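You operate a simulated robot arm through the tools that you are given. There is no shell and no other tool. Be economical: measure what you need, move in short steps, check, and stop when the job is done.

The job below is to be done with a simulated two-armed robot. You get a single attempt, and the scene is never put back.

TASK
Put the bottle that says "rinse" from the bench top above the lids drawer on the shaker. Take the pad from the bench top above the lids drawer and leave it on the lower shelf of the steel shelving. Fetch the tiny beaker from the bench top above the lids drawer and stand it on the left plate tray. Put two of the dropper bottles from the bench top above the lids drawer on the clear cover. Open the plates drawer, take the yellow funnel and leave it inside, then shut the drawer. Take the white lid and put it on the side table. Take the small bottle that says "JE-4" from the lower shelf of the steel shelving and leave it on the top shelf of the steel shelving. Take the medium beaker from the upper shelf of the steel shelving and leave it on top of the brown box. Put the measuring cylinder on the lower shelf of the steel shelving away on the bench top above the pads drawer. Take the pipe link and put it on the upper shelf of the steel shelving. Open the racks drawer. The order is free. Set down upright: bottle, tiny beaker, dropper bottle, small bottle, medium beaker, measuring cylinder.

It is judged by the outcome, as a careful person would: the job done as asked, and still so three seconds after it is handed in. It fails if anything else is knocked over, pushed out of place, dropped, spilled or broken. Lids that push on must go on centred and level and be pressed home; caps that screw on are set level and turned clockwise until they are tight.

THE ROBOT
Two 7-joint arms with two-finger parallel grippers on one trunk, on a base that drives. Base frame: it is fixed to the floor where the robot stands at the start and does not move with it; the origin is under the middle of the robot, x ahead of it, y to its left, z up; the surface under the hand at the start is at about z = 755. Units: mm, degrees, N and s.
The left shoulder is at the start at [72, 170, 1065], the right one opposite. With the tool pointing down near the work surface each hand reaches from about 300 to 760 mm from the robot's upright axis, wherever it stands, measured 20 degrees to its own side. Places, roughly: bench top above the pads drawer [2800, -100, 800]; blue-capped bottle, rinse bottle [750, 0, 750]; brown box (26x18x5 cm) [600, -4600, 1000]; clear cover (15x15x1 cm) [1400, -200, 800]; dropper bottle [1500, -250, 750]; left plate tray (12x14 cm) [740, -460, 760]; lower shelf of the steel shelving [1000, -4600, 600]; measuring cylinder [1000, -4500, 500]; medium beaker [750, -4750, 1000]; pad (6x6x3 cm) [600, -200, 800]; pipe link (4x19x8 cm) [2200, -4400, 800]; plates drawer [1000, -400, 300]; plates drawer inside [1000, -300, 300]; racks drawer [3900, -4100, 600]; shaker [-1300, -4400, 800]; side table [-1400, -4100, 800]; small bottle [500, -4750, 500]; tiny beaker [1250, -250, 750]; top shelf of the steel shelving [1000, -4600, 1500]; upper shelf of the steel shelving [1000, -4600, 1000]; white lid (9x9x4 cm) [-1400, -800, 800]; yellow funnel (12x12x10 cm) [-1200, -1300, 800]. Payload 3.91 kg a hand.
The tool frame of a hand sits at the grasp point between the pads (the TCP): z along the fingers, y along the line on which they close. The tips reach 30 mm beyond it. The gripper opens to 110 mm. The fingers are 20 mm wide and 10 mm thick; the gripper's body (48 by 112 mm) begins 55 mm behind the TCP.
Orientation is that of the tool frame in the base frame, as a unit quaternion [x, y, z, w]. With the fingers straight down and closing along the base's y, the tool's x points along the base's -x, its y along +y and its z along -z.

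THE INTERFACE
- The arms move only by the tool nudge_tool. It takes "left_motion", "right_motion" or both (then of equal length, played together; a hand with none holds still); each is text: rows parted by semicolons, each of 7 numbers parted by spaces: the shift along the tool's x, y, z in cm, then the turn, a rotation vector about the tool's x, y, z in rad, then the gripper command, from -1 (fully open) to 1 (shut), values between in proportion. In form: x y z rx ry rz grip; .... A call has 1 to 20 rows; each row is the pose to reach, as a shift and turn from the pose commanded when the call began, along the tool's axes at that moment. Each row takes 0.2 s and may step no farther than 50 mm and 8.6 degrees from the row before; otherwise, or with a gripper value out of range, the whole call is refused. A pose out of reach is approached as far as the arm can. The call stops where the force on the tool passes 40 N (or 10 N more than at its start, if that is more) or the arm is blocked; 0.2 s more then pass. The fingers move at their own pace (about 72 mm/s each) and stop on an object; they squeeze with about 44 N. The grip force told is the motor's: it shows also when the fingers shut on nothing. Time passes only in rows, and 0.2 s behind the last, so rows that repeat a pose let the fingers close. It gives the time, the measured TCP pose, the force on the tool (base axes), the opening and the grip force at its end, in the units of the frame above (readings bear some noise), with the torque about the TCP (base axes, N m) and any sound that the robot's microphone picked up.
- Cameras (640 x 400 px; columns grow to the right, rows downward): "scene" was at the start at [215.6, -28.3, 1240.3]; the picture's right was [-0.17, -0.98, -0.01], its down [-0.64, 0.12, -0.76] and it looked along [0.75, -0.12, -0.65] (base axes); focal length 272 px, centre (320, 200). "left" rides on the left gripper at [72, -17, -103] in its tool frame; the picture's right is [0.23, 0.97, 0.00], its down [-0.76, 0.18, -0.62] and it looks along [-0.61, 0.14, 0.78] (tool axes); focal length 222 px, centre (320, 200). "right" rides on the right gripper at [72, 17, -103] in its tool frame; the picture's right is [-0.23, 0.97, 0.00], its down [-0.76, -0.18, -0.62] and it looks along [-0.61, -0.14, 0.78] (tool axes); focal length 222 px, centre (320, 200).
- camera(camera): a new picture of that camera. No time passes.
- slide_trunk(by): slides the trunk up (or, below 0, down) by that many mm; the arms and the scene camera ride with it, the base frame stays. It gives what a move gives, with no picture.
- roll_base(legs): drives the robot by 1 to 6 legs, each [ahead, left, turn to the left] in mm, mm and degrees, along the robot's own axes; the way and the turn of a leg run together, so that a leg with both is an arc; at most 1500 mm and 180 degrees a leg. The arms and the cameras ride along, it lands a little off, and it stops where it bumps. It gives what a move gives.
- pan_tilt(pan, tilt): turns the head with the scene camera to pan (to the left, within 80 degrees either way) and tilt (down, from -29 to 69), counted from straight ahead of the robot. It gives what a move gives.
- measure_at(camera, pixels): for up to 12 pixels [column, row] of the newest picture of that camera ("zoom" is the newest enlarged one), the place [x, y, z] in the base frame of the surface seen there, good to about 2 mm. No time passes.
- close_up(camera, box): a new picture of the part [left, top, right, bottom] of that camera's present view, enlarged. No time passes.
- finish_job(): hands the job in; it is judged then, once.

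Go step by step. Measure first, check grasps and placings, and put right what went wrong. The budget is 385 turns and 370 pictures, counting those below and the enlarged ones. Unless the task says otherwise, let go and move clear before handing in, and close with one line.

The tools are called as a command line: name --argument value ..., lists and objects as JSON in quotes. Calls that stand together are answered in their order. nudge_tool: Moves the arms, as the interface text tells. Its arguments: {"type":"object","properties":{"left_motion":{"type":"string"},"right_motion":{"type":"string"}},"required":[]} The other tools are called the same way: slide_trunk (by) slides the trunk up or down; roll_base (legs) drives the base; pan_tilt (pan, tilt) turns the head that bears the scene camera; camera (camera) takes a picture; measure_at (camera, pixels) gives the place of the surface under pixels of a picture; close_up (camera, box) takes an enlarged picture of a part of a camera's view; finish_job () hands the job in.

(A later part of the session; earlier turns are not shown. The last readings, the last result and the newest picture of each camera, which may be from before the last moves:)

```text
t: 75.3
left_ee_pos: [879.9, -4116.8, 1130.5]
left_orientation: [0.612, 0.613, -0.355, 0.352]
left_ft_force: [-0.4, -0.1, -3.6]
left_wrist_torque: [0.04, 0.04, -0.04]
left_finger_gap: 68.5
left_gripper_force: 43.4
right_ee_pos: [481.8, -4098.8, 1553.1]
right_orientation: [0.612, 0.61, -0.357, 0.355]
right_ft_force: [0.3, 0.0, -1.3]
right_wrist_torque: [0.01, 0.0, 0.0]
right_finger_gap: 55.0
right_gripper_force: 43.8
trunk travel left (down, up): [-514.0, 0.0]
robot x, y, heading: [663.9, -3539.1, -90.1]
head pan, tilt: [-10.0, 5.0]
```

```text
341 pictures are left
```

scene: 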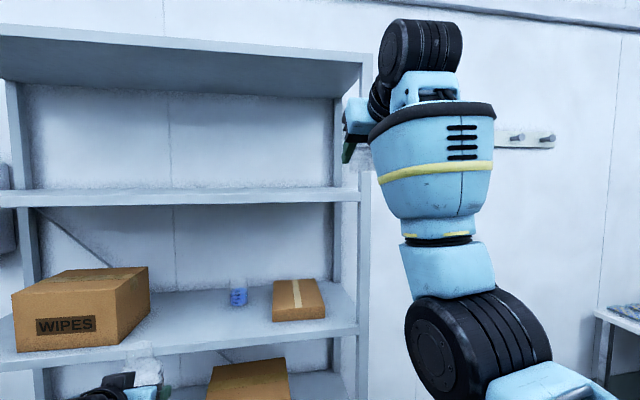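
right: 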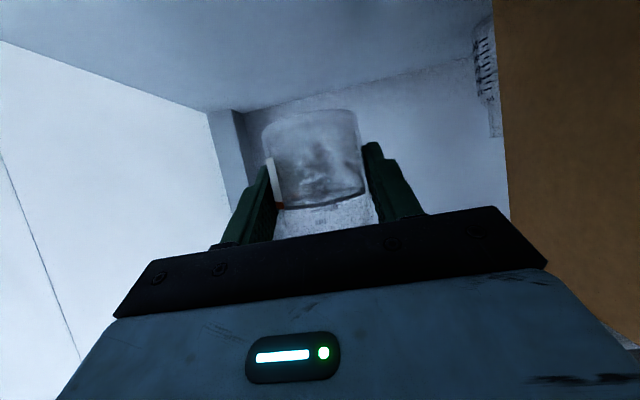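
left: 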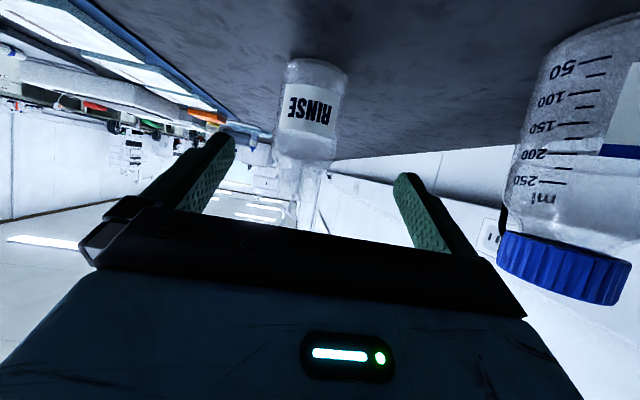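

The hand is at z 1553 above the shelf plane (1461). I'll drive 250 mm ahead and check.

roll_base --legs '[[250, 60, 0]]'

nudge_tool --right_motion "-2.1 0 3.6 0 0 0 1; -4.2 0 7.2 0 0 0 1; -6.3 0 10.9 0 0 0 1; -8.4 0 14.5 0 0 0 1"

camera --camera "right"

camera --camera "scene"

```text
t: 77.2
left_ee_pos: [937.8, -4366.8, 1132.0]
left_orientation: [0.612, 0.613, -0.354, 0.353]
left_ft_force: [0.8, 0.1, -3.3]
left_wrist_torque: [0.08, 0.0, -0.02]
left_finger_gap: 68.8
left_gripper_force: 44.1
right_ee_pos: [539.6, -4346.8, 1552.2]
right_orientation: [0.612, 0.609, -0.358, 0.356]
right_ft_force: [-0.7, 0.6, -2.1]
right_wrist_torque: [-0.01, 0.0, 0.0]
right_finger_gap: 55.1
right_gripper_force: 44.1
trunk travel left (down, up): [-514.0, 0.0]
robot x, y, heading: [723.2, -3785.0, -90.2]
head pan, tilt: [-10.0, 5.0]
```

```text
t: 78.2
left_ee_pos: [938.0, -4371.5, 1125.5]
left_orientation: [0.615, 0.614, -0.352, 0.349]
left_ft_force: [0.2, -1.1, -3.9]
left_wrist_torque: [0.06, 0.01, 0.04]
left_finger_gap: 68.8
left_gripper_force: 43.8
right_ee_pos: [537.4, -4481.7, 1531.9]
right_orientation: [0.613, 0.611, -0.354, 0.354]
right_ft_force: [0.2, -1.1, -2.6]
right_wrist_torque: [0.03, 0.01, 0.0]
right_finger_gap: 55.1
right_gripper_force: 43.8
right hand out of reach, approached as far as the arm can: row 3, 4
trunk travel left (down, up): [-514.0, 0.0]
robot x, y, heading: [724.6, -3786.3, -90.2]
head pan, tilt: [-10.0, 5.0]
```

```text
340 pictures are left
```

right: 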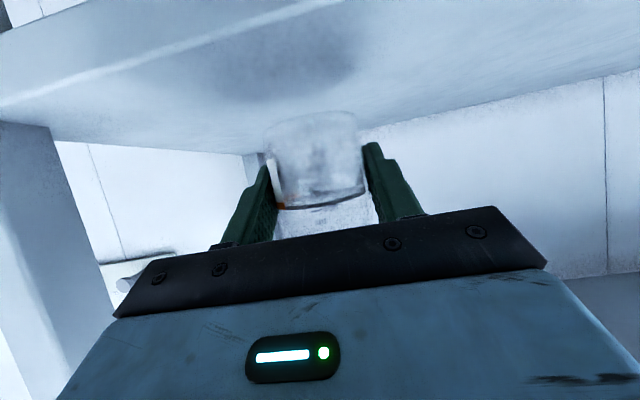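

```text
339 pictures are left
```

scene: 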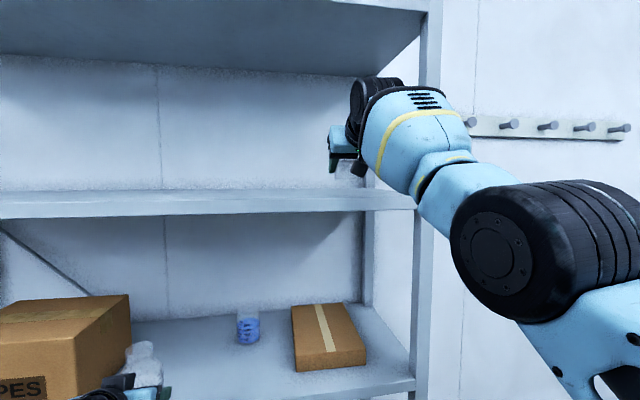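

The right arm is at full stretch, so I'll pull the left hand in 80 mm and drive 60 mm closer.

nudge_tool --left_motion "2 0 -3.45 0 0 0 1; 4 0 -6.9 0 0 0 1"

roll_base --legs '[[65, 0, 0]]'

```text
t: 78.8
left_ee_pos: [937.3, -4288.1, 1129.4]
left_orientation: [0.612, 0.612, -0.355, 0.353]
left_ft_force: [0.5, 0.5, -3.7]
left_wrist_torque: [0.09, 0.0, 0.0]
left_finger_gap: 68.7
left_gripper_force: 43.8
right_ee_pos: [538.7, -4475.4, 1537.3]
right_orientation: [0.612, 0.61, -0.356, 0.355]
right_ft_force: [0.2, -0.6, -2.8]
right_wrist_torque: [0.02, 0.02, -0.01]
right_finger_gap: 55.1
right_gripper_force: 44.1
trunk travel left (down, up): [-514.0, 0.0]
robot x, y, heading: [724.0, -3785.9, -90.2]
head pan, tilt: [-10.0, 5.0]
```

```text
t: 79.8
left_ee_pos: [937.8, -4349.5, 1131.6]
left_orientation: [0.612, 0.612, -0.355, 0.353]
left_ft_force: [0.6, 0.9, -4.0]
left_wrist_torque: [0.06, 0.01, 0.02]
left_finger_gap: 68.6
left_gripper_force: 43.7
right_ee_pos: [539.3, -4533.5, 1538.7]
right_orientation: [0.611, 0.609, -0.358, 0.357]
right_ft_force: [0.6, 0.0, -2.1]
right_wrist_torque: [0.03, 0.02, -0.01]
right_finger_gap: 54.7
right_gripper_force: 43.9
trunk travel left (down, up): [-514.0, 0.0]
robot x, y, heading: [724.4, -3847.9, -90.0]
head pan, tilt: [-10.0, 5.0]
```

I'll lower by trunk for a clean vertical descent.

slide_trunk --by -32

camera --camera "right"

```text
t: 80.3
left_ee_pos: [938.4, -4350.5, 1098.8]
left_orientation: [0.616, 0.616, -0.348, 0.347]
left_ft_force: [0.6, -0.2, -3.5]
left_wrist_torque: [0.09, 0.03, 0.0]
left_finger_gap: 68.6
left_gripper_force: 43.9
right_ee_pos: [539.2, -4570.6, 1484.9]
right_orientation: [0.615, 0.615, -0.349, 0.349]
right_ft_force: [0.1, 2.8, 14.6]
right_wrist_torque: [0.46, 0.01, -0.01]
right_finger_gap: 54.5
right_gripper_force: 44.6
trunk travel left (down, up): [-492.0, 23.0]
robot x, y, heading: [722.6, -3846.6, -90.3]
head pan, tilt: [-10.0, 5.0]
stopped: the force on the tool passed its limit at 69 N (the readings are from after the stop); the commanded pose is now the measured one
```

```text
338 pictures are left
```

right: 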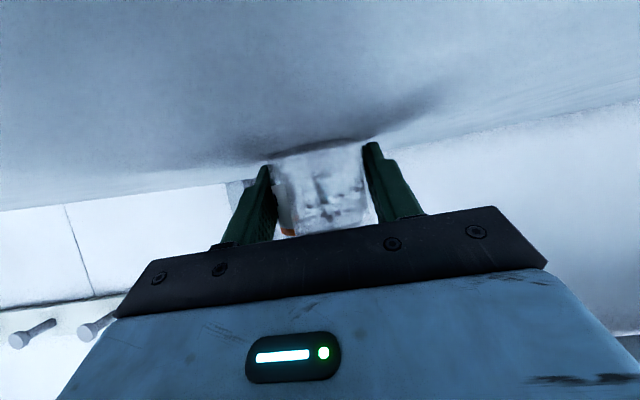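

It touched down harder than meant, and the fingertips sit at the shelf level. I'll open the gripper now and look.

nudge_tool --right_motion "0 0 0 0 0 0 0.3; 0 0 0 0 0 0 -0.3; 0 0 0 0 0 0 -1; 0 0 0 0 0 0 -1"

camera --camera "right"

```text
t: 81.3
left_ee_pos: [939.6, -4349.0, 1100.3]
left_orientation: [0.615, 0.615, -0.351, 0.348]
left_ft_force: [0.3, -0.2, -4.1]
left_wrist_torque: [0.06, 0.0, -0.02]
left_finger_gap: 68.6
left_gripper_force: 43.7
right_ee_pos: [541.8, -4566.7, 1484.6]
right_orientation: [0.615, 0.616, -0.348, 0.348]
right_ft_force: [8.0, 4.9, 17.0]
right_wrist_torque: [-0.26, 0.15, -0.28]
right_finger_gap: 106.6
right_gripper_force: 0.1
trunk travel left (down, up): [-492.0, 23.0]
robot x, y, heading: [724.0, -3849.2, -90.0]
head pan, tilt: [-10.0, 5.0]
```

```text
337 pictures are left
```

right: 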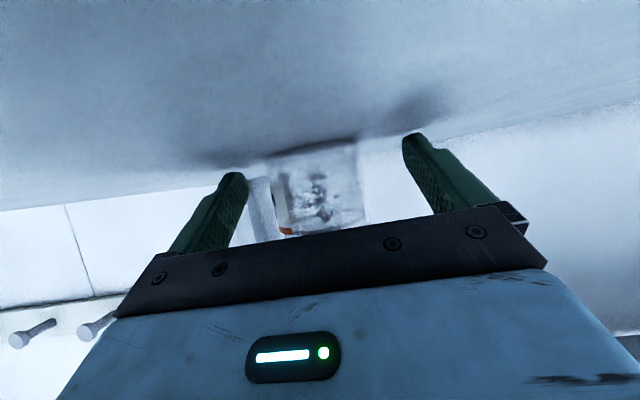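

The bottle stands upright on the top shelf. I'll back the hand out with a slight rise.

nudge_tool --right_motion "-0.2 0 -1 0 0 0 -1; 0.9 0 -4.6 0 0 0 -1; 2.5 0 -8.4 0 0 0 -1; 4.5 0 -12.2 0 0 0 -1; 6.6 0 -15.9 0 0 0 -1; 8.7 0 -19.5 0 0 0 -1"

camera --camera "right"

camera --camera "scene"

```text
t: 82.7
left_ee_pos: [938.4, -4349.3, 1101.9]
left_orientation: [0.615, 0.615, -0.351, 0.349]
left_ft_force: [-0.4, 0.6, -3.6]
left_wrist_torque: [0.06, -0.03, 0.0]
left_finger_gap: 68.2
left_gripper_force: 44.0
right_ee_pos: [566.9, -4454.4, 1610.3]
right_orientation: [0.617, 0.615, -0.347, 0.346]
right_ft_force: [-0.3, -0.6, 0.9]
right_wrist_torque: [-0.02, 0.0, 0.01]
right_finger_gap: 110.0
right_gripper_force: 0.1
right hand out of reach, approached as far as the arm can: row 1, 2, 3, 4, 5, 6
trunk travel left (down, up): [-492.0, 23.0]
robot x, y, heading: [725.5, -3847.2, -90.3]
head pan, tilt: [-10.0, 5.0]
```

```text
336 pictures are left
```

right: 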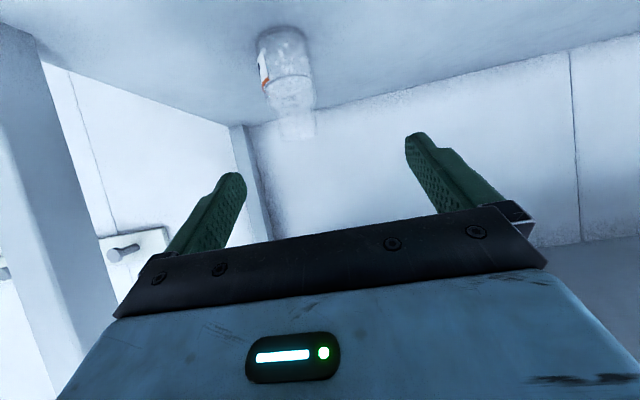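

```text
335 pictures are left
```

scene: 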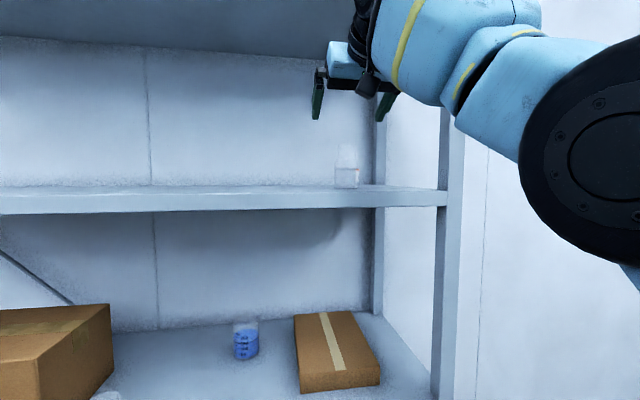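

JE-4 stands upright on the top shelf at (347,175). I'll back out and lower the right hand for the beaker.

roll_base --legs '[[-330, 0, 0]]'

nudge_tool --right_motion "3.9 0 2.25 0 0 0 -1; 7.8 0 4.5 0 0 0 -1; 11.7 0 6.75 0 0 0 -1; 15.6 0 9 0 0 0 -1; 19.5 0 11.25 0 0 0 -1; 23.4 0 13.5 0 0 0 -1; 27.3 0 15.75 0 0 0 -1; 31.2 0 18 0 0 0 -1; 35.1 0 20.25 0 0 0 -1; 39 0 22.5 0 0 0 -1"

slide_trunk --by -80

pan_tilt --pan 0 --tilt 25

camera --camera "scene"

```text
t: 84.9
left_ee_pos: [939.4, -4026.0, 1099.3]
left_orientation: [0.615, 0.615, -0.349, 0.348]
left_ft_force: [1.3, -0.5, -3.1]
left_wrist_torque: [0.08, -0.01, -0.03]
left_finger_gap: 68.3
left_gripper_force: 44.0
right_ee_pos: [567.3, -4133.8, 1608.6]
right_orientation: [0.618, 0.617, -0.345, 0.344]
right_ft_force: [0.6, 0.4, -0.4]
right_wrist_torque: [-0.02, -0.02, -0.04]
right_finger_gap: 110.1
right_gripper_force: 0.1
trunk travel left (down, up): [-492.0, 23.0]
robot x, y, heading: [723.4, -3524.5, -90.0]
head pan, tilt: [-10.0, 5.0]
```

```text
t: 87.1
left_ee_pos: [935.8, -4028.1, 1097.8]
left_orientation: [0.616, 0.616, -0.348, 0.348]
left_ft_force: [-1.3, -0.3, -4.3]
left_wrist_torque: [0.05, -0.01, 0.04]
left_finger_gap: 68.4
left_gripper_force: 43.7
right_ee_pos: [627.7, -4325.8, 1205.4]
right_orientation: [0.619, 0.616, -0.345, 0.345]
right_ft_force: [-0.5, 0.2, 0.5]
right_wrist_torque: [0.07, -0.01, 0.02]
right_finger_gap: 110.1
right_gripper_force: 0.1
right hand out of reach, approached as far as the arm can: row 1, 2, 3, 4, 5, 6, 7, 8, 9, 10
trunk travel left (down, up): [-492.0, 23.0]
robot x, y, heading: [723.4, -3518.6, -89.7]
head pan, tilt: [-10.0, 5.0]
```

```text
t: 88.3
left_ee_pos: [939.3, -4025.4, 1021.3]
left_orientation: [0.615, 0.615, -0.35, 0.348]
left_ft_force: [-0.6, -0.1, -3.6]
left_wrist_torque: [0.03, -0.06, 0.01]
left_finger_gap: 68.7
left_gripper_force: 44.0
right_ee_pos: [630.1, -4336.5, 946.0]
right_orientation: [0.653, 0.651, -0.274, 0.274]
right_ft_force: [-0.8, 0.6, 0.4]
right_wrist_torque: [-0.02, -0.01, 0.03]
right_finger_gap: 109.8
right_gripper_force: 0.0
trunk travel left (down, up): [-412.0, 103.0]
robot x, y, heading: [724.0, -3521.4, -90.0]
head pan, tilt: [-10.0, 5.0]
```

```text
t: 89.1
left_ee_pos: [938.6, -4026.8, 1020.1]
left_orientation: [0.615, 0.615, -0.349, 0.348]
left_ft_force: [0.0, -0.4, -3.5]
left_wrist_torque: [0.08, -0.03, 0.01]
left_finger_gap: 68.4
left_gripper_force: 44.0
right_ee_pos: [629.0, -4334.9, 943.4]
right_orientation: [0.653, 0.651, -0.274, 0.273]
right_ft_force: [0.0, 0.0, -0.8]
right_wrist_torque: [0.01, 0.0, -0.03]
right_finger_gap: 109.8
right_gripper_force: 0.0
trunk travel left (down, up): [-412.0, 103.0]
robot x, y, heading: [721.4, -3523.9, -90.1]
head pan, tilt: [0.0, 25.0]
```

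```text
334 pictures are left
```

scene: 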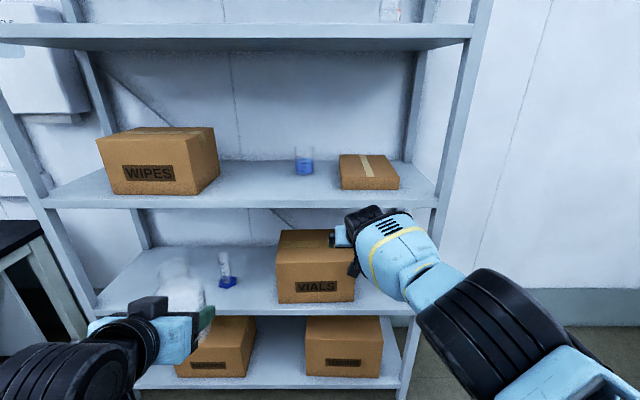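

The right arm's measured pose lags its commanded one after the out-of-reach moves. I'll hold for a few rows to see if it settles.

nudge_tool --right_motion "0 0 0 0 0 0 -1; 0 0 0 0 0 0 -1; 0 0 0 0 0 0 -1; 0 0 0 0 0 0 -1; 0 0 0 0 0 0 -1; 0 0 0 0 0 0 -1"

```text
t: 90.5
left_ee_pos: [938.9, -4026.7, 1019.9]
left_orientation: [0.615, 0.616, -0.349, 0.348]
left_ft_force: [0.2, 0.7, -4.6]
left_wrist_torque: [0.09, -0.01, 0.02]
left_finger_gap: 68.8
left_gripper_force: 44.0
right_ee_pos: [628.9, -4336.1, 944.4]
right_orientation: [0.653, 0.652, -0.273, 0.273]
right_ft_force: [0.5, -0.6, 0.9]
right_wrist_torque: [-0.02, -0.02, -0.03]
right_finger_gap: 109.9
right_gripper_force: 0.0
trunk travel left (down, up): [-412.0, 103.0]
robot x, y, heading: [721.7, -3523.7, -90.2]
head pan, tilt: [0.0, 25.0]
```

It seems settled at the measured pose (45° tilt). I'll pull the hand back and up, and restore the 60° tilt.

nudge_tool --right_motion "0 0 -3.7 0 -0.033 0 -1; 0 0 -7.4 0 -0.066 0 -1; 0 0 -11.1 0 -0.098 0 -1; 0 0 -14.8 0 -0.131 0 -1; 0 0 -18.5 0 -0.164 0 -1; 0 0 -22.2 0 -0.197 0 -1; 0 0 -25.9 0 -0.229 0 -1; 0 0 -29.5 0 -0.262 0 -1"

```text
t: 92.5
left_ee_pos: [940.6, -4026.4, 1018.6]
left_orientation: [0.616, 0.616, -0.348, 0.347]
left_ft_force: [0.0, 0.4, -2.7]
left_wrist_torque: [0.06, 0.01, -0.03]
left_finger_gap: 68.5
left_gripper_force: 43.9
right_ee_pos: [664.0, -4338.5, 1093.2]
right_orientation: [0.651, 0.618, -0.322, 0.302]
right_ft_force: [-0.2, 0.4, 0.3]
right_wrist_torque: [0.0, 0.02, 0.0]
right_finger_gap: 110.0
right_gripper_force: 0.0
right hand out of reach, approached as far as the arm can: row 1, 2, 3, 4, 5, 6, 7, 8
trunk travel left (down, up): [-412.0, 103.0]
robot x, y, heading: [726.4, -3524.0, -90.0]
head pan, tilt: [0.0, 25.0]
stopped in row 8 (right hand): the arm was blocked; the commanded pose is now the measured one
```

The arm is stuck in an awkward posture. I'll look at it.

pan_tilt --pan -25 --tilt 35

camera --camera "scene"

```text
t: 93.4
left_ee_pos: [938.4, -4025.9, 1019.2]
left_orientation: [0.615, 0.616, -0.349, 0.348]
left_ft_force: [0.6, 0.0, -3.7]
left_wrist_torque: [0.05, -0.01, -0.02]
left_finger_gap: 68.5
left_gripper_force: 43.9
right_ee_pos: [665.3, -4339.7, 1093.7]
right_orientation: [0.651, 0.617, -0.322, 0.302]
right_ft_force: [0.6, -0.6, -0.2]
right_wrist_torque: [0.03, -0.01, 0.03]
right_finger_gap: 109.9
right_gripper_force: 0.1
trunk travel left (down, up): [-412.0, 103.0]
robot x, y, heading: [723.7, -3522.6, -89.7]
head pan, tilt: [-25.0, 35.0]
```

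```text
333 pictures are left
```

scene: 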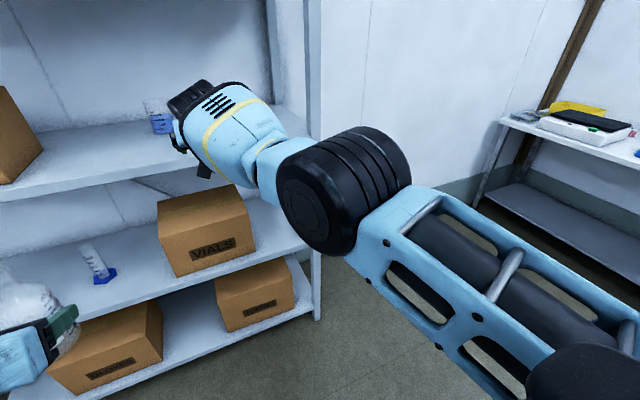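

The elbow is nearly straight and out to the side. I'll try pulling back while turning the hand towards pointing down, to free it.

nudge_tool --right_motion "1.2 -0.8 -1.6 0 0.11 0 -1; 2.4 -1.6 -3.2 0 0.22 0 -1; 3.6 -2.4 -4.8 0 0.33 0 -1; 4.8 -3.2 -6.4 0 0.44 0 -1; 6 -4 -8 0 0.55 0 -1; 7.2 -4.8 -9.6 0 0.66 0 -1; 8.4 -5.6 -11.2 0 0.77 0 -1; 9.6 -6.4 -12.8 0 0.88 0 -1"

```text
t: 95.2
left_ee_pos: [939.5, -4026.2, 1018.5]
left_orientation: [0.615, 0.616, -0.348, 0.347]
left_ft_force: [0.0, 0.3, -4.1]
left_wrist_torque: [0.05, -0.01, 0.01]
left_finger_gap: 68.4
left_gripper_force: 43.9
right_ee_pos: [617.0, -4197.2, 1103.1]
right_orientation: [0.724, 0.689, -0.015, 0.01]
right_ft_force: [0.1, -0.2, 0.0]
right_wrist_torque: [0.01, -0.01, 0.0]
right_finger_gap: 109.7
right_gripper_force: 0.1
right hand out of reach, approached as far as the arm can: row 1, 2, 3, 4, 5, 6, 7, 8
trunk travel left (down, up): [-412.0, 103.0]
robot x, y, heading: [726.8, -3519.8, -89.9]
head pan, tilt: [-25.0, 35.0]
```

That works; I'll continue back and right with the hand pointing down.

nudge_tool --right_motion "2.6 -1.5 0 0 0 0.01 -1; 5.2 -3 0 0 0 0.02 -1; 7.8 -4.5 0 0 0 0.03 -1; 10.4 -6 0 0 0 0.04 -1; 13 -7.5 0 0 0 0.05 -1; 13 -7.5 0 0 0 0.05 -1"

camera --camera "scene"

```text
t: 96.6
left_ee_pos: [939.6, -4026.1, 1019.3]
left_orientation: [0.615, 0.616, -0.348, 0.348]
left_ft_force: [1.0, -0.5, -4.5]
left_wrist_torque: [0.05, -0.02, 0.01]
left_finger_gap: 68.7
left_gripper_force: 44.0
right_ee_pos: [580.2, -4199.8, 1121.7]
right_orientation: [0.741, 0.671, -0.015, 0.011]
right_ft_force: [-0.7, 0.4, -1.5]
right_wrist_torque: [-0.02, 0.0, 0.02]
right_finger_gap: 110.0
right_gripper_force: 0.0
right hand out of reach, approached as far as the arm can: row 1, 2, 3, 4, 5, 6
trunk travel left (down, up): [-412.0, 103.0]
robot x, y, heading: [723.1, -3519.5, -90.2]
head pan, tilt: [-25.0, 35.0]
```

```text
332 pictures are left
```

scene: 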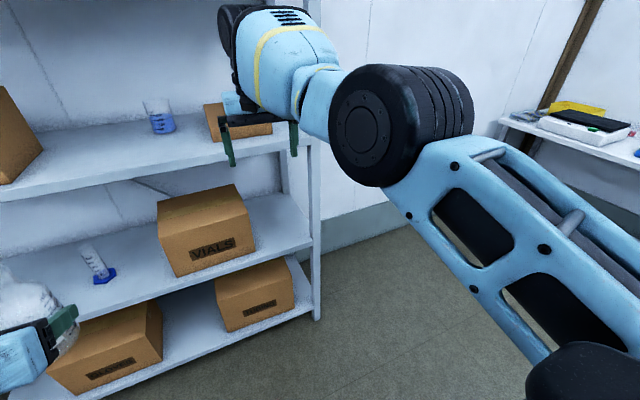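

Retraction is still blocked. I'll try moving down and right to unwind the arm.

nudge_tool --right_motion "0 -2.5 2.5 0 0 0.03 -1; 0 -5 5 0 0 0.06 -1; 0 -7.5 7.5 0 0 0.09 -1; 0 -10 10 0 0 0.09 -1; 0 -12.5 12.5 0 0 0.09 -1; 0 -15 15 0 0 0.09 -1"

camera --camera "scene"

```text
t: 98.0
left_ee_pos: [938.8, -4025.8, 1019.1]
left_orientation: [0.615, 0.616, -0.349, 0.348]
left_ft_force: [0.2, -0.3, -3.1]
left_wrist_torque: [0.08, -0.04, 0.03]
left_finger_gap: 68.7
left_gripper_force: 44.3
right_ee_pos: [417.9, -4228.1, 974.7]
right_orientation: [0.771, 0.637, -0.015, 0.012]
right_ft_force: [0.0, 0.0, 0.8]
right_wrist_torque: [-0.01, -0.05, -0.01]
right_finger_gap: 110.2
right_gripper_force: 0.1
right hand out of reach, approached as far as the arm can: row 1, 2, 3, 4, 5, 6
trunk travel left (down, up): [-412.0, 103.0]
robot x, y, heading: [722.2, -3521.9, -89.9]
head pan, tilt: [-25.0, 35.0]
```

```text
331 pictures are left
```

scene: 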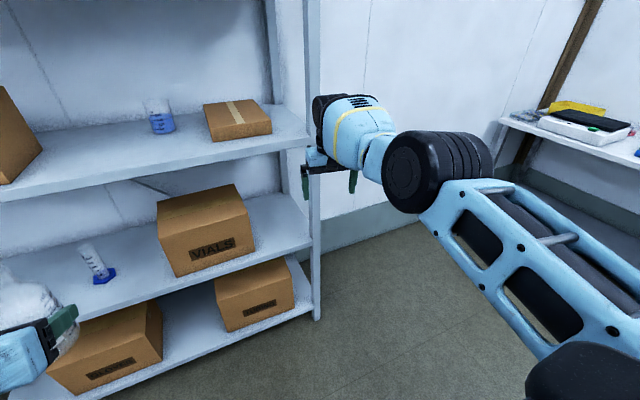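

The arm tracks sideways but not radially, so the elbow is straight (singular). I'll try a yaw turn with a pull-back to bend it.

nudge_tool --right_motion "1.5 0 0 0 0 -0.12 -1; 3 0 0 0 0 -0.24 -1; 4.5 0 0 0 0 -0.36 -1; 6 0 0 0 0 -0.48 -1; 7.5 0 0 0 0 -0.6 -1; 9 0 0 0 0 -0.72 -1; 10.5 0 0 0 0 -0.84 -1; 12 0 0 0 0 -0.96 -1"

```text
t: 99.8
left_ee_pos: [938.4, -4025.6, 1018.8]
left_orientation: [0.615, 0.616, -0.349, 0.348]
left_ft_force: [0.2, -0.4, -3.6]
left_wrist_torque: [0.0, 0.02, -0.02]
left_finger_gap: 68.6
left_gripper_force: 44.4
right_ee_pos: [430.0, -4229.7, 984.0]
right_orientation: [0.39, 0.921, -0.019, 0.004]
right_ft_force: [-0.4, -0.3, 0.3]
right_wrist_torque: [0.02, 0.03, -0.01]
right_finger_gap: 110.0
right_gripper_force: 0.1
right hand out of reach, approached as far as the arm can: row 1, 2, 3, 4, 5, 6, 7, 8
trunk travel left (down, up): [-412.0, 103.0]
robot x, y, heading: [726.3, -3524.1, -90.1]
head pan, tilt: [-25.0, 35.0]
```

Yaw alone didn't help. I'll try pitching the hand up strongly while pulling back.

nudge_tool --right_motion "1 1 0 0.083 -0.086 0 -1; 2 2 0 0.167 -0.172 0 -1; 3 3 0 0.25 -0.258 0 -1; 4 4 0 0.334 -0.345 0 -1; 5 5 0 0.417 -0.431 0 -1; 6 6 0 0.5 -0.517 0 -1; 7 7 0 0.585 -0.603 0 -1; 8 8 0 0.668 -0.69 0 -1; 9 9 0 0.75 -0.776 0 -1; 10 10 0 0.835 -0.862 0 -1"

camera --camera "scene"

```text
t: 102.0
left_ee_pos: [938.9, -4026.6, 1017.8]
left_orientation: [0.615, 0.617, -0.348, 0.348]
left_ft_force: [0.6, -0.3, -3.9]
left_wrist_torque: [0.08, 0.02, 0.0]
left_finger_gap: 68.8
left_gripper_force: 44.1
right_ee_pos: [378.3, -4354.0, 848.0]
right_orientation: [0.429, 0.695, -0.492, 0.301]
right_ft_force: [-1.3, -0.9, 4.3]
right_wrist_torque: [0.27, 0.02, 0.16]
right_finger_gap: 110.1
right_gripper_force: 0.0
right hand out of reach, approached as far as the arm can: row 1, 2, 3, 4, 5, 6, 7, 8, 9, 10
trunk travel left (down, up): [-412.0, 103.0]
robot x, y, heading: [725.8, -3518.1, -90.3]
head pan, tilt: [-25.0, 35.0]
```

```text
330 pictures are left
```

scene: 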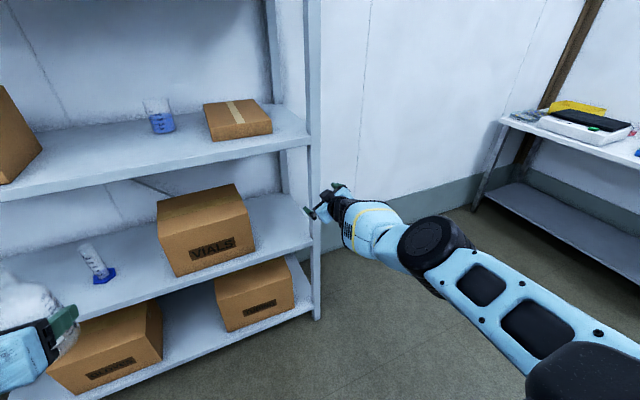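

Sideways and downward moves only keep the elbow straight. I'll back the base off and then try moving the hand up and inward.

roll_base --legs '[[-300, 0, 0]]'

nudge_tool --right_motion "-3.5 1 -1.75 0 0 0 -1; -7 2 -3.5 0 0 0 -1; -10.5 3 -5.25 0 0 0 -1; -14 4 -7 0 0 0 -1; -17.5 5 -8.75 0 0 0 -1; -21 6 -10.5 0 0 0 -1; -24.5 7 -12.2 0 0 0 -1; -28 8 -14 0 0 0 -1"

```text
t: 104.0
left_ee_pos: [938.3, -3724.9, 1019.2]
left_orientation: [0.616, 0.614, -0.35, 0.348]
left_ft_force: [-0.2, 0.9, -3.1]
left_wrist_torque: [0.03, 0.02, 0.01]
left_finger_gap: 68.3
left_gripper_force: 43.8
right_ee_pos: [378.9, -4047.4, 849.6]
right_orientation: [0.316, 0.751, -0.535, 0.223]
right_ft_force: [-0.2, 0.3, 0.0]
right_wrist_torque: [0.0, 0.0, 0.0]
right_finger_gap: 109.8
right_gripper_force: 0.1
trunk travel left (down, up): [-412.0, 103.0]
robot x, y, heading: [727.8, -3219.7, -90.1]
head pan, tilt: [-25.0, 35.0]
```

```text
t: 105.8
left_ee_pos: [939.6, -3724.7, 1019.4]
left_orientation: [0.616, 0.615, -0.35, 0.347]
left_ft_force: [0.0, 0.1, -3.4]
left_wrist_torque: [0.06, 0.0, -0.01]
left_finger_gap: 68.6
left_gripper_force: 44.1
right_ee_pos: [661.1, -4068.3, 1009.0]
right_orientation: [0.316, 0.751, -0.535, 0.223]
right_ft_force: [0.6, -0.8, 0.2]
right_wrist_torque: [0.02, 0.02, 0.03]
right_finger_gap: 109.7
right_gripper_force: 0.0
right hand out of reach, approached as far as the arm can: row 1, 2, 3, 4, 5, 6, 7, 8
trunk travel left (down, up): [-412.0, 103.0]
robot x, y, heading: [726.4, -3219.8, -90.1]
head pan, tilt: [-25.0, 35.0]
```

It moved inward. Now I'll test pulling back along the tool axis.

nudge_tool --right_motion "0 0 -3.2 0 0 0 -1; 0 0 -6.4 0 0 0 -1; 0 0 -9.6 0 0 0 -1; 0 0 -12.8 0 0 0 -1; 0 0 -16 0 0 0 -1"

pan_tilt --pan -15 --tilt 50

camera --camera "scene"

```text
t: 107.0
left_ee_pos: [938.8, -3724.3, 1019.7]
left_orientation: [0.616, 0.615, -0.349, 0.347]
left_ft_force: [0.6, 0.0, -3.8]
left_wrist_torque: [0.01, -0.01, 0.01]
left_finger_gap: 68.5
left_gripper_force: 44.1
right_ee_pos: [688.8, -4060.7, 1044.7]
right_orientation: [0.325, 0.751, -0.534, 0.212]
right_ft_force: [0.3, 0.0, 0.1]
right_wrist_torque: [0.01, -0.01, 0.02]
right_finger_gap: 110.0
right_gripper_force: 0.0
right hand out of reach, approached as far as the arm can: row 1, 2, 3, 4, 5
trunk travel left (down, up): [-412.0, 103.0]
robot x, y, heading: [724.0, -3222.3, -90.4]
head pan, tilt: [-25.0, 35.0]
```

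```text
t: 107.8
left_ee_pos: [938.3, -3725.1, 1019.0]
left_orientation: [0.615, 0.615, -0.349, 0.348]
left_ft_force: [0.9, -0.3, -3.5]
left_wrist_torque: [0.04, 0.01, 0.02]
left_finger_gap: 68.4
left_gripper_force: 43.5
right_ee_pos: [687.8, -4060.4, 1049.0]
right_orientation: [0.326, 0.748, -0.536, 0.215]
right_ft_force: [0.8, -0.4, -0.4]
right_wrist_torque: [-0.02, -0.01, 0.0]
right_finger_gap: 109.9
right_gripper_force: 0.0
trunk travel left (down, up): [-412.0, 103.0]
robot x, y, heading: [726.3, -3220.2, -90.4]
head pan, tilt: [-15.0, 50.0]
```

```text
329 pictures are left
```

scene: 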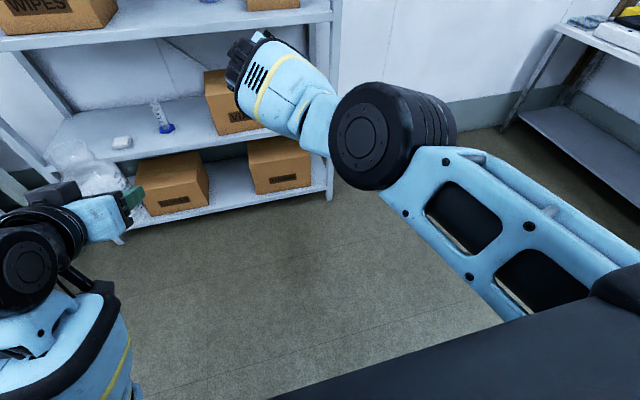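

The elbow points out right with the forearm heading left, so the wrist may be at its limit. I'll yaw the hand left about the vertical while pulling back.

nudge_tool --right_motion "0.06 0.97 -2 -0.094 -0.093 -0.046 -1; 0.12 1.94 -4 -0.188 -0.185 -0.093 -1; 0.18 2.9 -6 -0.282 -0.278 -0.139 -1; 0.24 3.9 -8 -0.376 -0.371 -0.185 -1; 0.3 4.8 -10 -0.47 -0.463 -0.232 -1; 0.36 5.8 -12 -0.563 -0.556 -0.278 -1; 0.42 6.8 -14 -0.657 -0.649 -0.324 -1"

camera --camera "scene"

```text
t: 109.4
left_ee_pos: [938.7, -3725.8, 1019.0]
left_orientation: [0.616, 0.615, -0.349, 0.347]
left_ft_force: [0.7, 0.4, -4.9]
left_wrist_torque: [0.07, -0.02, 0.05]
left_finger_gap: 68.8
left_gripper_force: 43.4
right_ee_pos: [765.5, -4004.9, 1046.5]
right_orientation: [-0.076, 0.811, -0.37, 0.448]
right_ft_force: [-0.9, -0.2, 0.4]
right_wrist_torque: [0.01, -0.02, -0.01]
right_finger_gap: 109.9
right_gripper_force: 0.1
right hand out of reach, approached as far as the arm can: row 1, 2, 3, 4, 5, 6, 7
trunk travel left (down, up): [-412.0, 103.0]
robot x, y, heading: [725.1, -3224.2, -90.1]
head pan, tilt: [-15.0, 50.0]
```

```text
328 pictures are left
```

scene: 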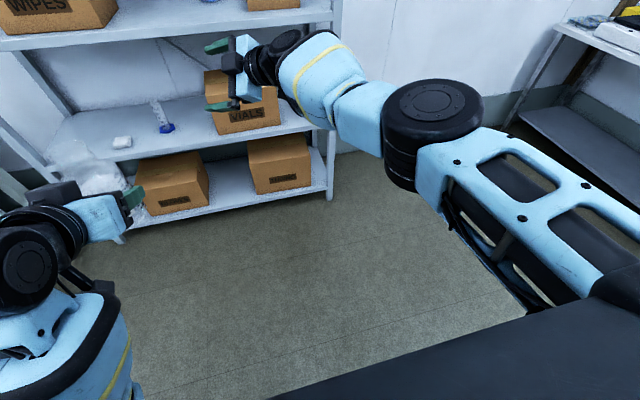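

measure_at --camera "scene" --pixels '[[432, 100], [375, 100], [330, 85], [290, 60], [247, 75], [510, 160], [580, 210], [630, 280]]'

```text
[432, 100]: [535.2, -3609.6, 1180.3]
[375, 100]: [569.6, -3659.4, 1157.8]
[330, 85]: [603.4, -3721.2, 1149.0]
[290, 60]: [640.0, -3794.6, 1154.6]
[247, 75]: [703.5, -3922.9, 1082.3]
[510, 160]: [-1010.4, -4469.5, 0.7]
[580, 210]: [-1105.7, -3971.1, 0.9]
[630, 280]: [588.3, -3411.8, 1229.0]
```

Measured, the elbow is at (535,-3610) and bent about 30°, with the upper arm pointing straight ahead. I'll try a matching translation to the right and slightly back.

nudge_tool --right_motion "1.35 0.1 -2.98 0 0 0 -1; 2.7 0.2 -5.96 0 0 0 -1; 4.05 0.3 -8.94 0 0 0 -1; 5.4 0.4 -11.9 0 0 0 -1; 6.76 0.5 -14.9 0 0 0 -1"

camera --camera "scene"

```text
t: 110.6
left_ee_pos: [937.6, -3724.7, 1019.3]
left_orientation: [0.617, 0.615, -0.349, 0.346]
left_ft_force: [0.2, -0.1, -4.4]
left_wrist_torque: [0.08, -0.01, 0.06]
left_finger_gap: 68.2
left_gripper_force: 43.8
right_ee_pos: [616.2, -4021.9, 1037.5]
right_orientation: [-0.075, 0.811, -0.369, 0.448]
right_ft_force: [0.1, -0.3, 1.1]
right_wrist_torque: [0.02, -0.02, 0.01]
right_finger_gap: 110.1
right_gripper_force: 0.0
right hand out of reach, approached as far as the arm can: row 1, 2, 3, 4, 5
trunk travel left (down, up): [-412.0, 103.0]
robot x, y, heading: [727.3, -3217.8, -90.3]
head pan, tilt: [-15.0, 50.0]
```

```text
327 pictures are left
```

scene: 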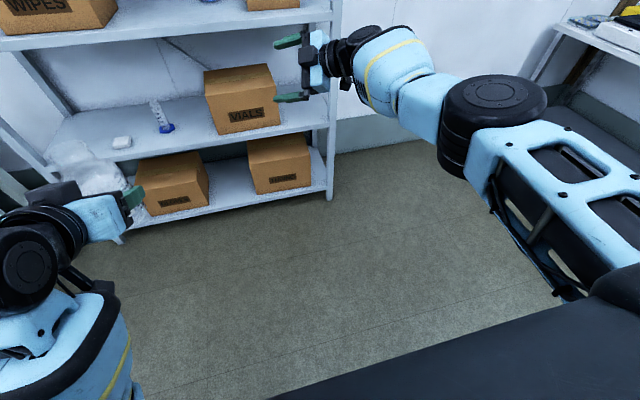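

The elbow stays at about 30° whatever I ask, so it has probably flipped past straight. I'll extend the arm fully forward and point it slightly right, to pass back through straight.

nudge_tool --right_motion "1.15 -1.33 0.37 0.087 0.087 0.043 -1; 2.3 -2.66 0.74 0.174 0.174 0.085 -1; 3.45 -4 1.1 0.261 0.261 0.128 -1; 4.6 -5.3 1.5 0.348 0.347 0.17 -1; 5.75 -6.65 1.85 0.436 0.434 0.213 -1; 6.9 -8 2.2 0.523 0.521 0.255 -1; 8.05 -9.3 2.6 0.61 0.608 0.298 -1; 9.2 -10.6 3 0.697 0.695 0.34 -1; 10.3 -12 3.3 0.784 0.782 0.383 -1; 10.3 -12 3.3 0.784 0.782 0.383 -1"

camera --camera "scene"

```text
t: 112.8
left_ee_pos: [937.9, -3725.4, 1019.7]
left_orientation: [0.616, 0.615, -0.349, 0.347]
left_ft_force: [-0.1, 0.1, -4.3]
left_wrist_torque: [0.04, 0.0, 0.0]
left_finger_gap: 68.3
left_gripper_force: 44.2
right_ee_pos: [495.7, -4089.4, 998.2]
right_orientation: [0.387, 0.717, -0.555, 0.167]
right_ft_force: [0.5, 0.2, 0.4]
right_wrist_torque: [-0.01, -0.03, 0.0]
right_finger_gap: 110.2
right_gripper_force: 0.0
right hand out of reach, approached as far as the arm can: row 4, 5, 6, 7, 8, 9, 10
trunk travel left (down, up): [-412.0, 103.0]
robot x, y, heading: [730.2, -3218.2, -90.2]
head pan, tilt: [-15.0, 50.0]
```

```text
326 pictures are left
```

scene: 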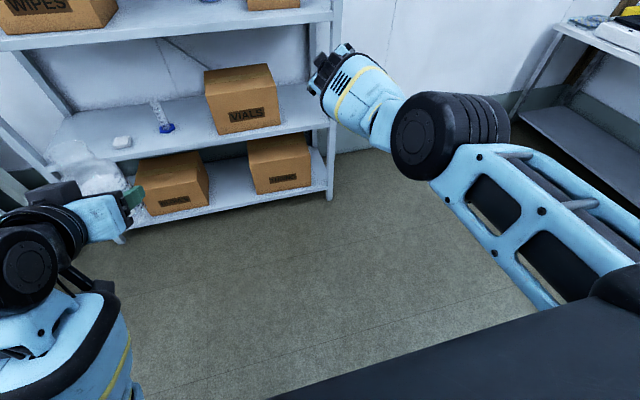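

measure_at --camera "scene" --pixels '[[410, 135], [375, 125], [350, 90], [330, 75], [480, 165], [560, 230], [470, 110]]'

nudge_tool --right_motion "0 0 0 0 0 0 -1; 0 0 0 0 0 0 -1"

```text
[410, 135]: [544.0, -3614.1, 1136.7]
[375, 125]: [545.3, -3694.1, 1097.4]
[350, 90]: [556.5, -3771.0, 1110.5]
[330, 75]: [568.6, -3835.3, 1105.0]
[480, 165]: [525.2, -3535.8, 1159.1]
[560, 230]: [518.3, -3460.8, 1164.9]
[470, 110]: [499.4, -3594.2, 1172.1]
```

```text
t: 113.4
left_ee_pos: [939.4, -3724.3, 1018.7]
left_orientation: [0.616, 0.615, -0.349, 0.347]
left_ft_force: [-0.2, 0.5, -3.9]
left_wrist_torque: [0.04, -0.01, 0.0]
left_finger_gap: 68.5
left_gripper_force: 43.9
right_ee_pos: [494.7, -4089.2, 997.9]
right_orientation: [0.386, 0.718, -0.554, 0.167]
right_ft_force: [-0.4, 0.1, 0.1]
right_wrist_torque: [-0.01, 0.02, 0.01]
right_finger_gap: 110.1
right_gripper_force: 0.0
trunk travel left (down, up): [-412.0, 103.0]
robot x, y, heading: [726.2, -3219.0, -90.2]
head pan, tilt: [-15.0, 50.0]
```

The elbow is now nearly straight and bends left and down from the upper arm. I'll sweep the hand right and up to carry it through to the other side.

nudge_tool --right_motion "0.62 -3.6 0.33 0.042 0.042 0.02 -1; 1.24 -7.2 0.66 0.083 0.083 0.04 -1; 1.86 -10.8 1 0.125 0.125 0.06 -1; 2.5 -14.4 1.3 0.167 0.167 0.08 -1; 3.1 -18 1.65 0.208 0.208 0.1 -1; 3.7 -21.6 2 0.25 0.25 0.12 -1; 4.3 -25.2 2.3 0.29 0.29 0.14 -1; 5 -28.8 2.6 0.333 0.333 0.165 -1"

pan_tilt --pan -25 --tilt 50

camera --camera "scene"

```text
t: 115.2
left_ee_pos: [938.7, -3725.3, 1020.5]
left_orientation: [0.616, 0.615, -0.349, 0.348]
left_ft_force: [-0.8, -0.4, -3.5]
left_wrist_torque: [0.06, -0.02, 0.01]
left_finger_gap: 68.3
left_gripper_force: 44.5
right_ee_pos: [241.6, -4042.0, 1113.1]
right_orientation: [0.547, 0.604, -0.579, 0.03]
right_ft_force: [0.1, -0.1, 1.0]
right_wrist_torque: [0.1, -0.1, 0.04]
right_finger_gap: 109.9
right_gripper_force: 0.1
right hand out of reach, approached as far as the arm can: row 2, 3, 4, 5, 6, 7, 8
trunk travel left (down, up): [-412.0, 103.0]
robot x, y, heading: [722.7, -3218.7, -90.0]
head pan, tilt: [-15.0, 50.0]
```

```text
t: 115.9
left_ee_pos: [938.0, -3725.5, 1019.7]
left_orientation: [0.616, 0.615, -0.35, 0.347]
left_ft_force: [-0.1, 0.5, -4.3]
left_wrist_torque: [0.04, 0.05, 0.04]
left_finger_gap: 68.6
left_gripper_force: 44.2
right_ee_pos: [243.7, -4043.1, 1113.2]
right_orientation: [0.546, 0.605, -0.578, 0.03]
right_ft_force: [0.2, 0.0, 0.0]
right_wrist_torque: [-0.02, -0.02, 0.01]
right_finger_gap: 109.9
right_gripper_force: 0.0
trunk travel left (down, up): [-412.0, 103.0]
robot x, y, heading: [727.7, -3224.5, -90.3]
head pan, tilt: [-25.0, 50.0]
```

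```text
325 pictures are left
```

scene: 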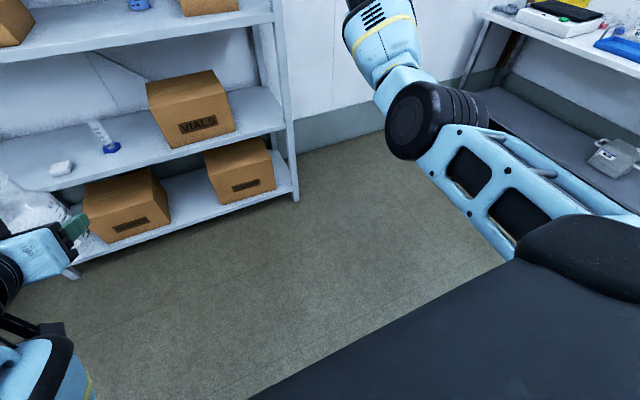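

The forearm now seems bent to the other side, so I'll test a pull-back.

nudge_tool --right_motion "1.6 0.16 -3.6 0 0 0 -1; 3.2 0.3 -7.2 0 0 0 -1; 4.8 0.5 -10.8 0 0 0 -1; 6.4 0.6 -14.4 0 0 0 -1; 8 0.8 -18 0 0 0 -1"

camera --camera "scene"

```text
t: 117.1
left_ee_pos: [938.6, -3724.6, 1020.2]
left_orientation: [0.615, 0.616, -0.349, 0.348]
left_ft_force: [-0.6, -0.7, -3.6]
left_wrist_torque: [0.07, 0.0, 0.04]
left_finger_gap: 68.5
left_gripper_force: 44.1
right_ee_pos: [327.1, -3867.7, 1115.3]
right_orientation: [0.551, 0.601, -0.578, 0.026]
right_ft_force: [-0.6, 0.1, 0.3]
right_wrist_torque: [-0.01, -0.01, 0.0]
right_finger_gap: 110.0
right_gripper_force: 0.0
trunk travel left (down, up): [-412.0, 103.0]
robot x, y, heading: [724.4, -3221.8, -90.2]
head pan, tilt: [-25.0, 50.0]
```

```text
324 pictures are left
```

scene: 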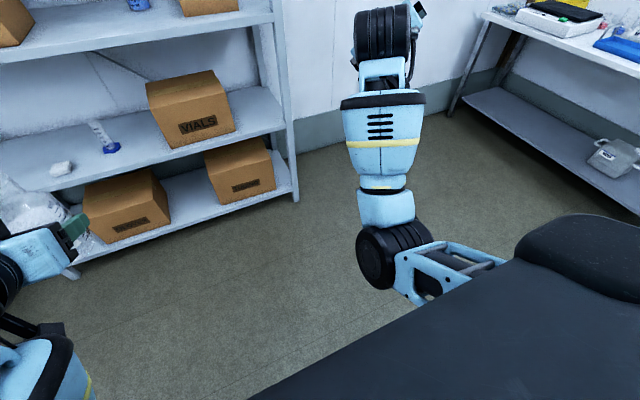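

The arm is freed. I'll restore the right hand to the standard 60° forward tilt in front of the robot.

nudge_tool --right_motion "-0.4 1.6 -2.4 -0.082 -0.01 0.058 -1; -0.8 3.2 -4.9 -0.164 -0.02 0.116 -1; -1.2 4.8 -7.3 -0.247 -0.03 0.174 -1; -1.6 6.4 -9.7 -0.329 -0.039 0.232 -1; -2 8 -12.2 -0.411 -0.049 0.29 -1; -2.4 9.6 -14.6 -0.493 -0.059 0.348 -1; -2.8 11.2 -17 -0.576 -0.069 0.406 -1; -3.2 12.8 -19.5 -0.658 -0.078 0.464 -1"

roll_base --legs '[[280, 240, 0]]'

pan_tilt --pan -10 --tilt 25

camera --camera "scene"

```text
t: 118.9
left_ee_pos: [938.2, -3723.5, 1018.5]
left_orientation: [0.616, 0.616, -0.348, 0.347]
left_ft_force: [0.6, 0.4, -4.8]
left_wrist_torque: [0.06, 0.01, -0.01]
left_finger_gap: 68.5
left_gripper_force: 44.5
right_ee_pos: [522.9, -3785.7, 1122.2]
right_orientation: [0.615, 0.602, -0.377, 0.341]
right_ft_force: [0.4, -0.4, 0.0]
right_wrist_torque: [0.01, 0.02, -0.01]
right_finger_gap: 110.1
right_gripper_force: 0.0
trunk travel left (down, up): [-412.0, 103.0]
robot x, y, heading: [726.8, -3222.3, -90.2]
head pan, tilt: [-25.0, 50.0]
```

```text
t: 121.6
left_ee_pos: [1168.6, -4008.5, 1018.4]
left_orientation: [0.617, 0.614, -0.35, 0.346]
left_ft_force: [-0.3, -0.3, -4.7]
left_wrist_torque: [0.09, -0.02, 0.0]
left_finger_gap: 68.5
left_gripper_force: 43.8
right_ee_pos: [753.8, -4067.5, 1115.3]
right_orientation: [0.616, 0.605, -0.377, 0.335]
right_ft_force: [0.4, 0.4, -0.2]
right_wrist_torque: [0.02, 0.01, -0.01]
right_finger_gap: 109.9
right_gripper_force: 0.0
trunk travel left (down, up): [-412.0, 103.0]
robot x, y, heading: [954.1, -3505.3, -90.7]
head pan, tilt: [-25.0, 50.0]
```

```text
t: 122.5
left_ee_pos: [1168.6, -4009.2, 1019.6]
left_orientation: [0.617, 0.614, -0.35, 0.347]
left_ft_force: [-0.8, 0.3, -3.5]
left_wrist_torque: [0.06, 0.0, 0.04]
left_finger_gap: 68.3
left_gripper_force: 44.3
right_ee_pos: [753.5, -4067.1, 1116.7]
right_orientation: [0.615, 0.606, -0.377, 0.335]
right_ft_force: [0.7, -0.3, 0.4]
right_wrist_torque: [-0.03, 0.0, -0.01]
right_finger_gap: 109.7
right_gripper_force: 0.0
trunk travel left (down, up): [-412.0, 103.0]
robot x, y, heading: [956.8, -3507.6, -90.4]
head pan, tilt: [-10.0, 25.0]
```

```text
323 pictures are left
```

scene: 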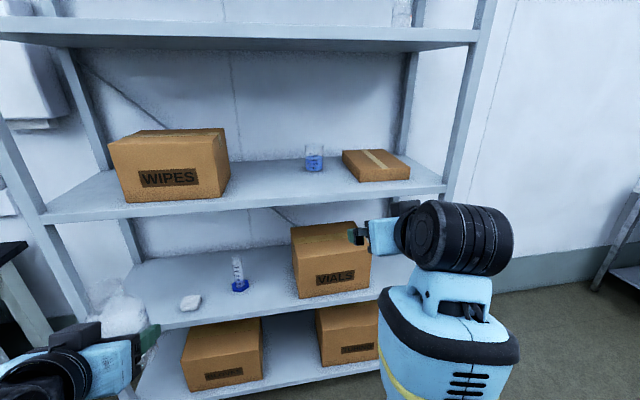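

The left hand with the bottle would foul the shelf, so I'll deliver the rinse bottle first. I'll drive towards the side table and look.

roll_base --legs '[[-150, 0, 0], [0, 0, -90], [1300, 0, 0], [0, 850, 0]]'

pan_tilt --pan 0 --tilt 32

camera --camera "scene"

```text
t: 141.2
left_ee_pos: [-814.7, -4442.1, 1019.5]
left_orientation: [0.871, 0.004, -0.492, 0.001]
left_ft_force: [0.3, 0.3, -3.5]
left_wrist_torque: [0.01, -0.01, 0.02]
left_finger_gap: 68.2
left_gripper_force: 43.7
right_ee_pos: [-879.4, -4028.2, 1115.8]
right_orientation: [0.864, -0.001, -0.503, -0.028]
right_ft_force: [-0.3, 0.4, -1.3]
right_wrist_torque: [0.01, -0.02, -0.02]
right_finger_gap: 110.2
right_gripper_force: 0.3
trunk travel left (down, up): [-412.0, 103.0]
robot x, y, heading: [-311.4, -4219.9, -179.9]
head pan, tilt: [-10.0, 25.0]
```

```text
t: 141.9
left_ee_pos: [-814.5, -4441.4, 1019.2]
left_orientation: [0.871, 0.004, -0.491, 0.001]
left_ft_force: [-0.4, -0.1, -3.3]
left_wrist_torque: [-0.01, -0.07, 0.03]
left_finger_gap: 68.5
left_gripper_force: 43.9
right_ee_pos: [-879.3, -4027.3, 1116.1]
right_orientation: [0.864, -0.001, -0.503, -0.028]
right_ft_force: [0.3, 0.0, 0.5]
right_wrist_torque: [0.0, 0.03, 0.01]
right_finger_gap: 110.0
right_gripper_force: 0.0
trunk travel left (down, up): [-412.0, 103.0]
robot x, y, heading: [-312.5, -4220.8, -179.6]
head pan, tilt: [0.0, 32.0]
```

```text
322 pictures are left
```

scene: 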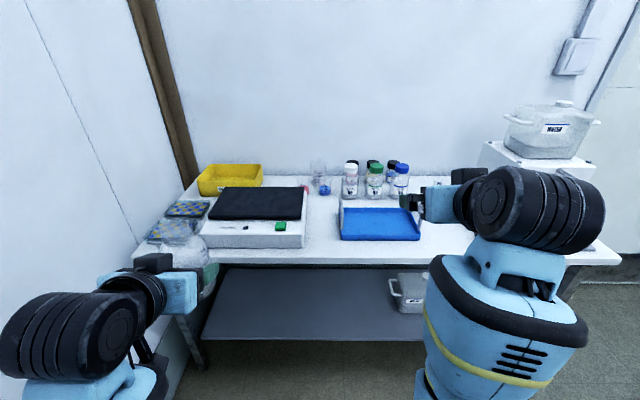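

The shaker is the white device with the black platform at (258,203). I'll measure it and the free table area.

measure_at --camera "scene" --pixels '[[258, 203], [215, 218], [298, 218], [225, 190], [300, 190], [320, 220], [320, 205], [440, 220], [320, 255], [250, 255], [440, 250], [380, 230]]'

close_up --camera "scene" --box '[140, 140, 340, 270]'

```text
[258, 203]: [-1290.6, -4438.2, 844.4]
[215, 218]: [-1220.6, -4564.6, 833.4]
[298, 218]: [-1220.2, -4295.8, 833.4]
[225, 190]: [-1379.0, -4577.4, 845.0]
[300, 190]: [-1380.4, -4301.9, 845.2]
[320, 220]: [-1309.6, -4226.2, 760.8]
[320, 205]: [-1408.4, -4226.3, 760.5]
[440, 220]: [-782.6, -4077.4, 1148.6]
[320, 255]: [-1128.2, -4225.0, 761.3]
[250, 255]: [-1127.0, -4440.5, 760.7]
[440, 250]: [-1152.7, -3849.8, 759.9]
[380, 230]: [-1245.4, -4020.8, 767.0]
```

```text
3.08 times, centred on (240, 205) of scene
```

zoom: 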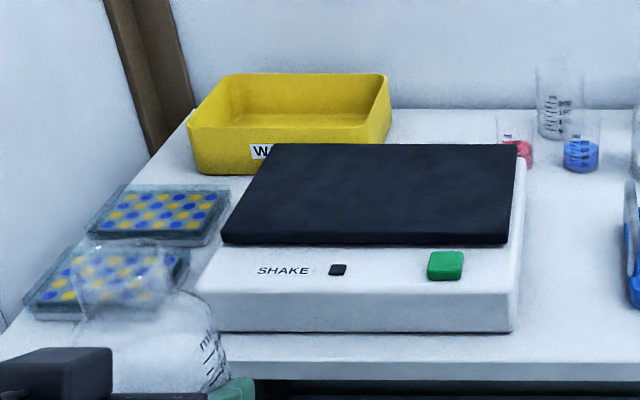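

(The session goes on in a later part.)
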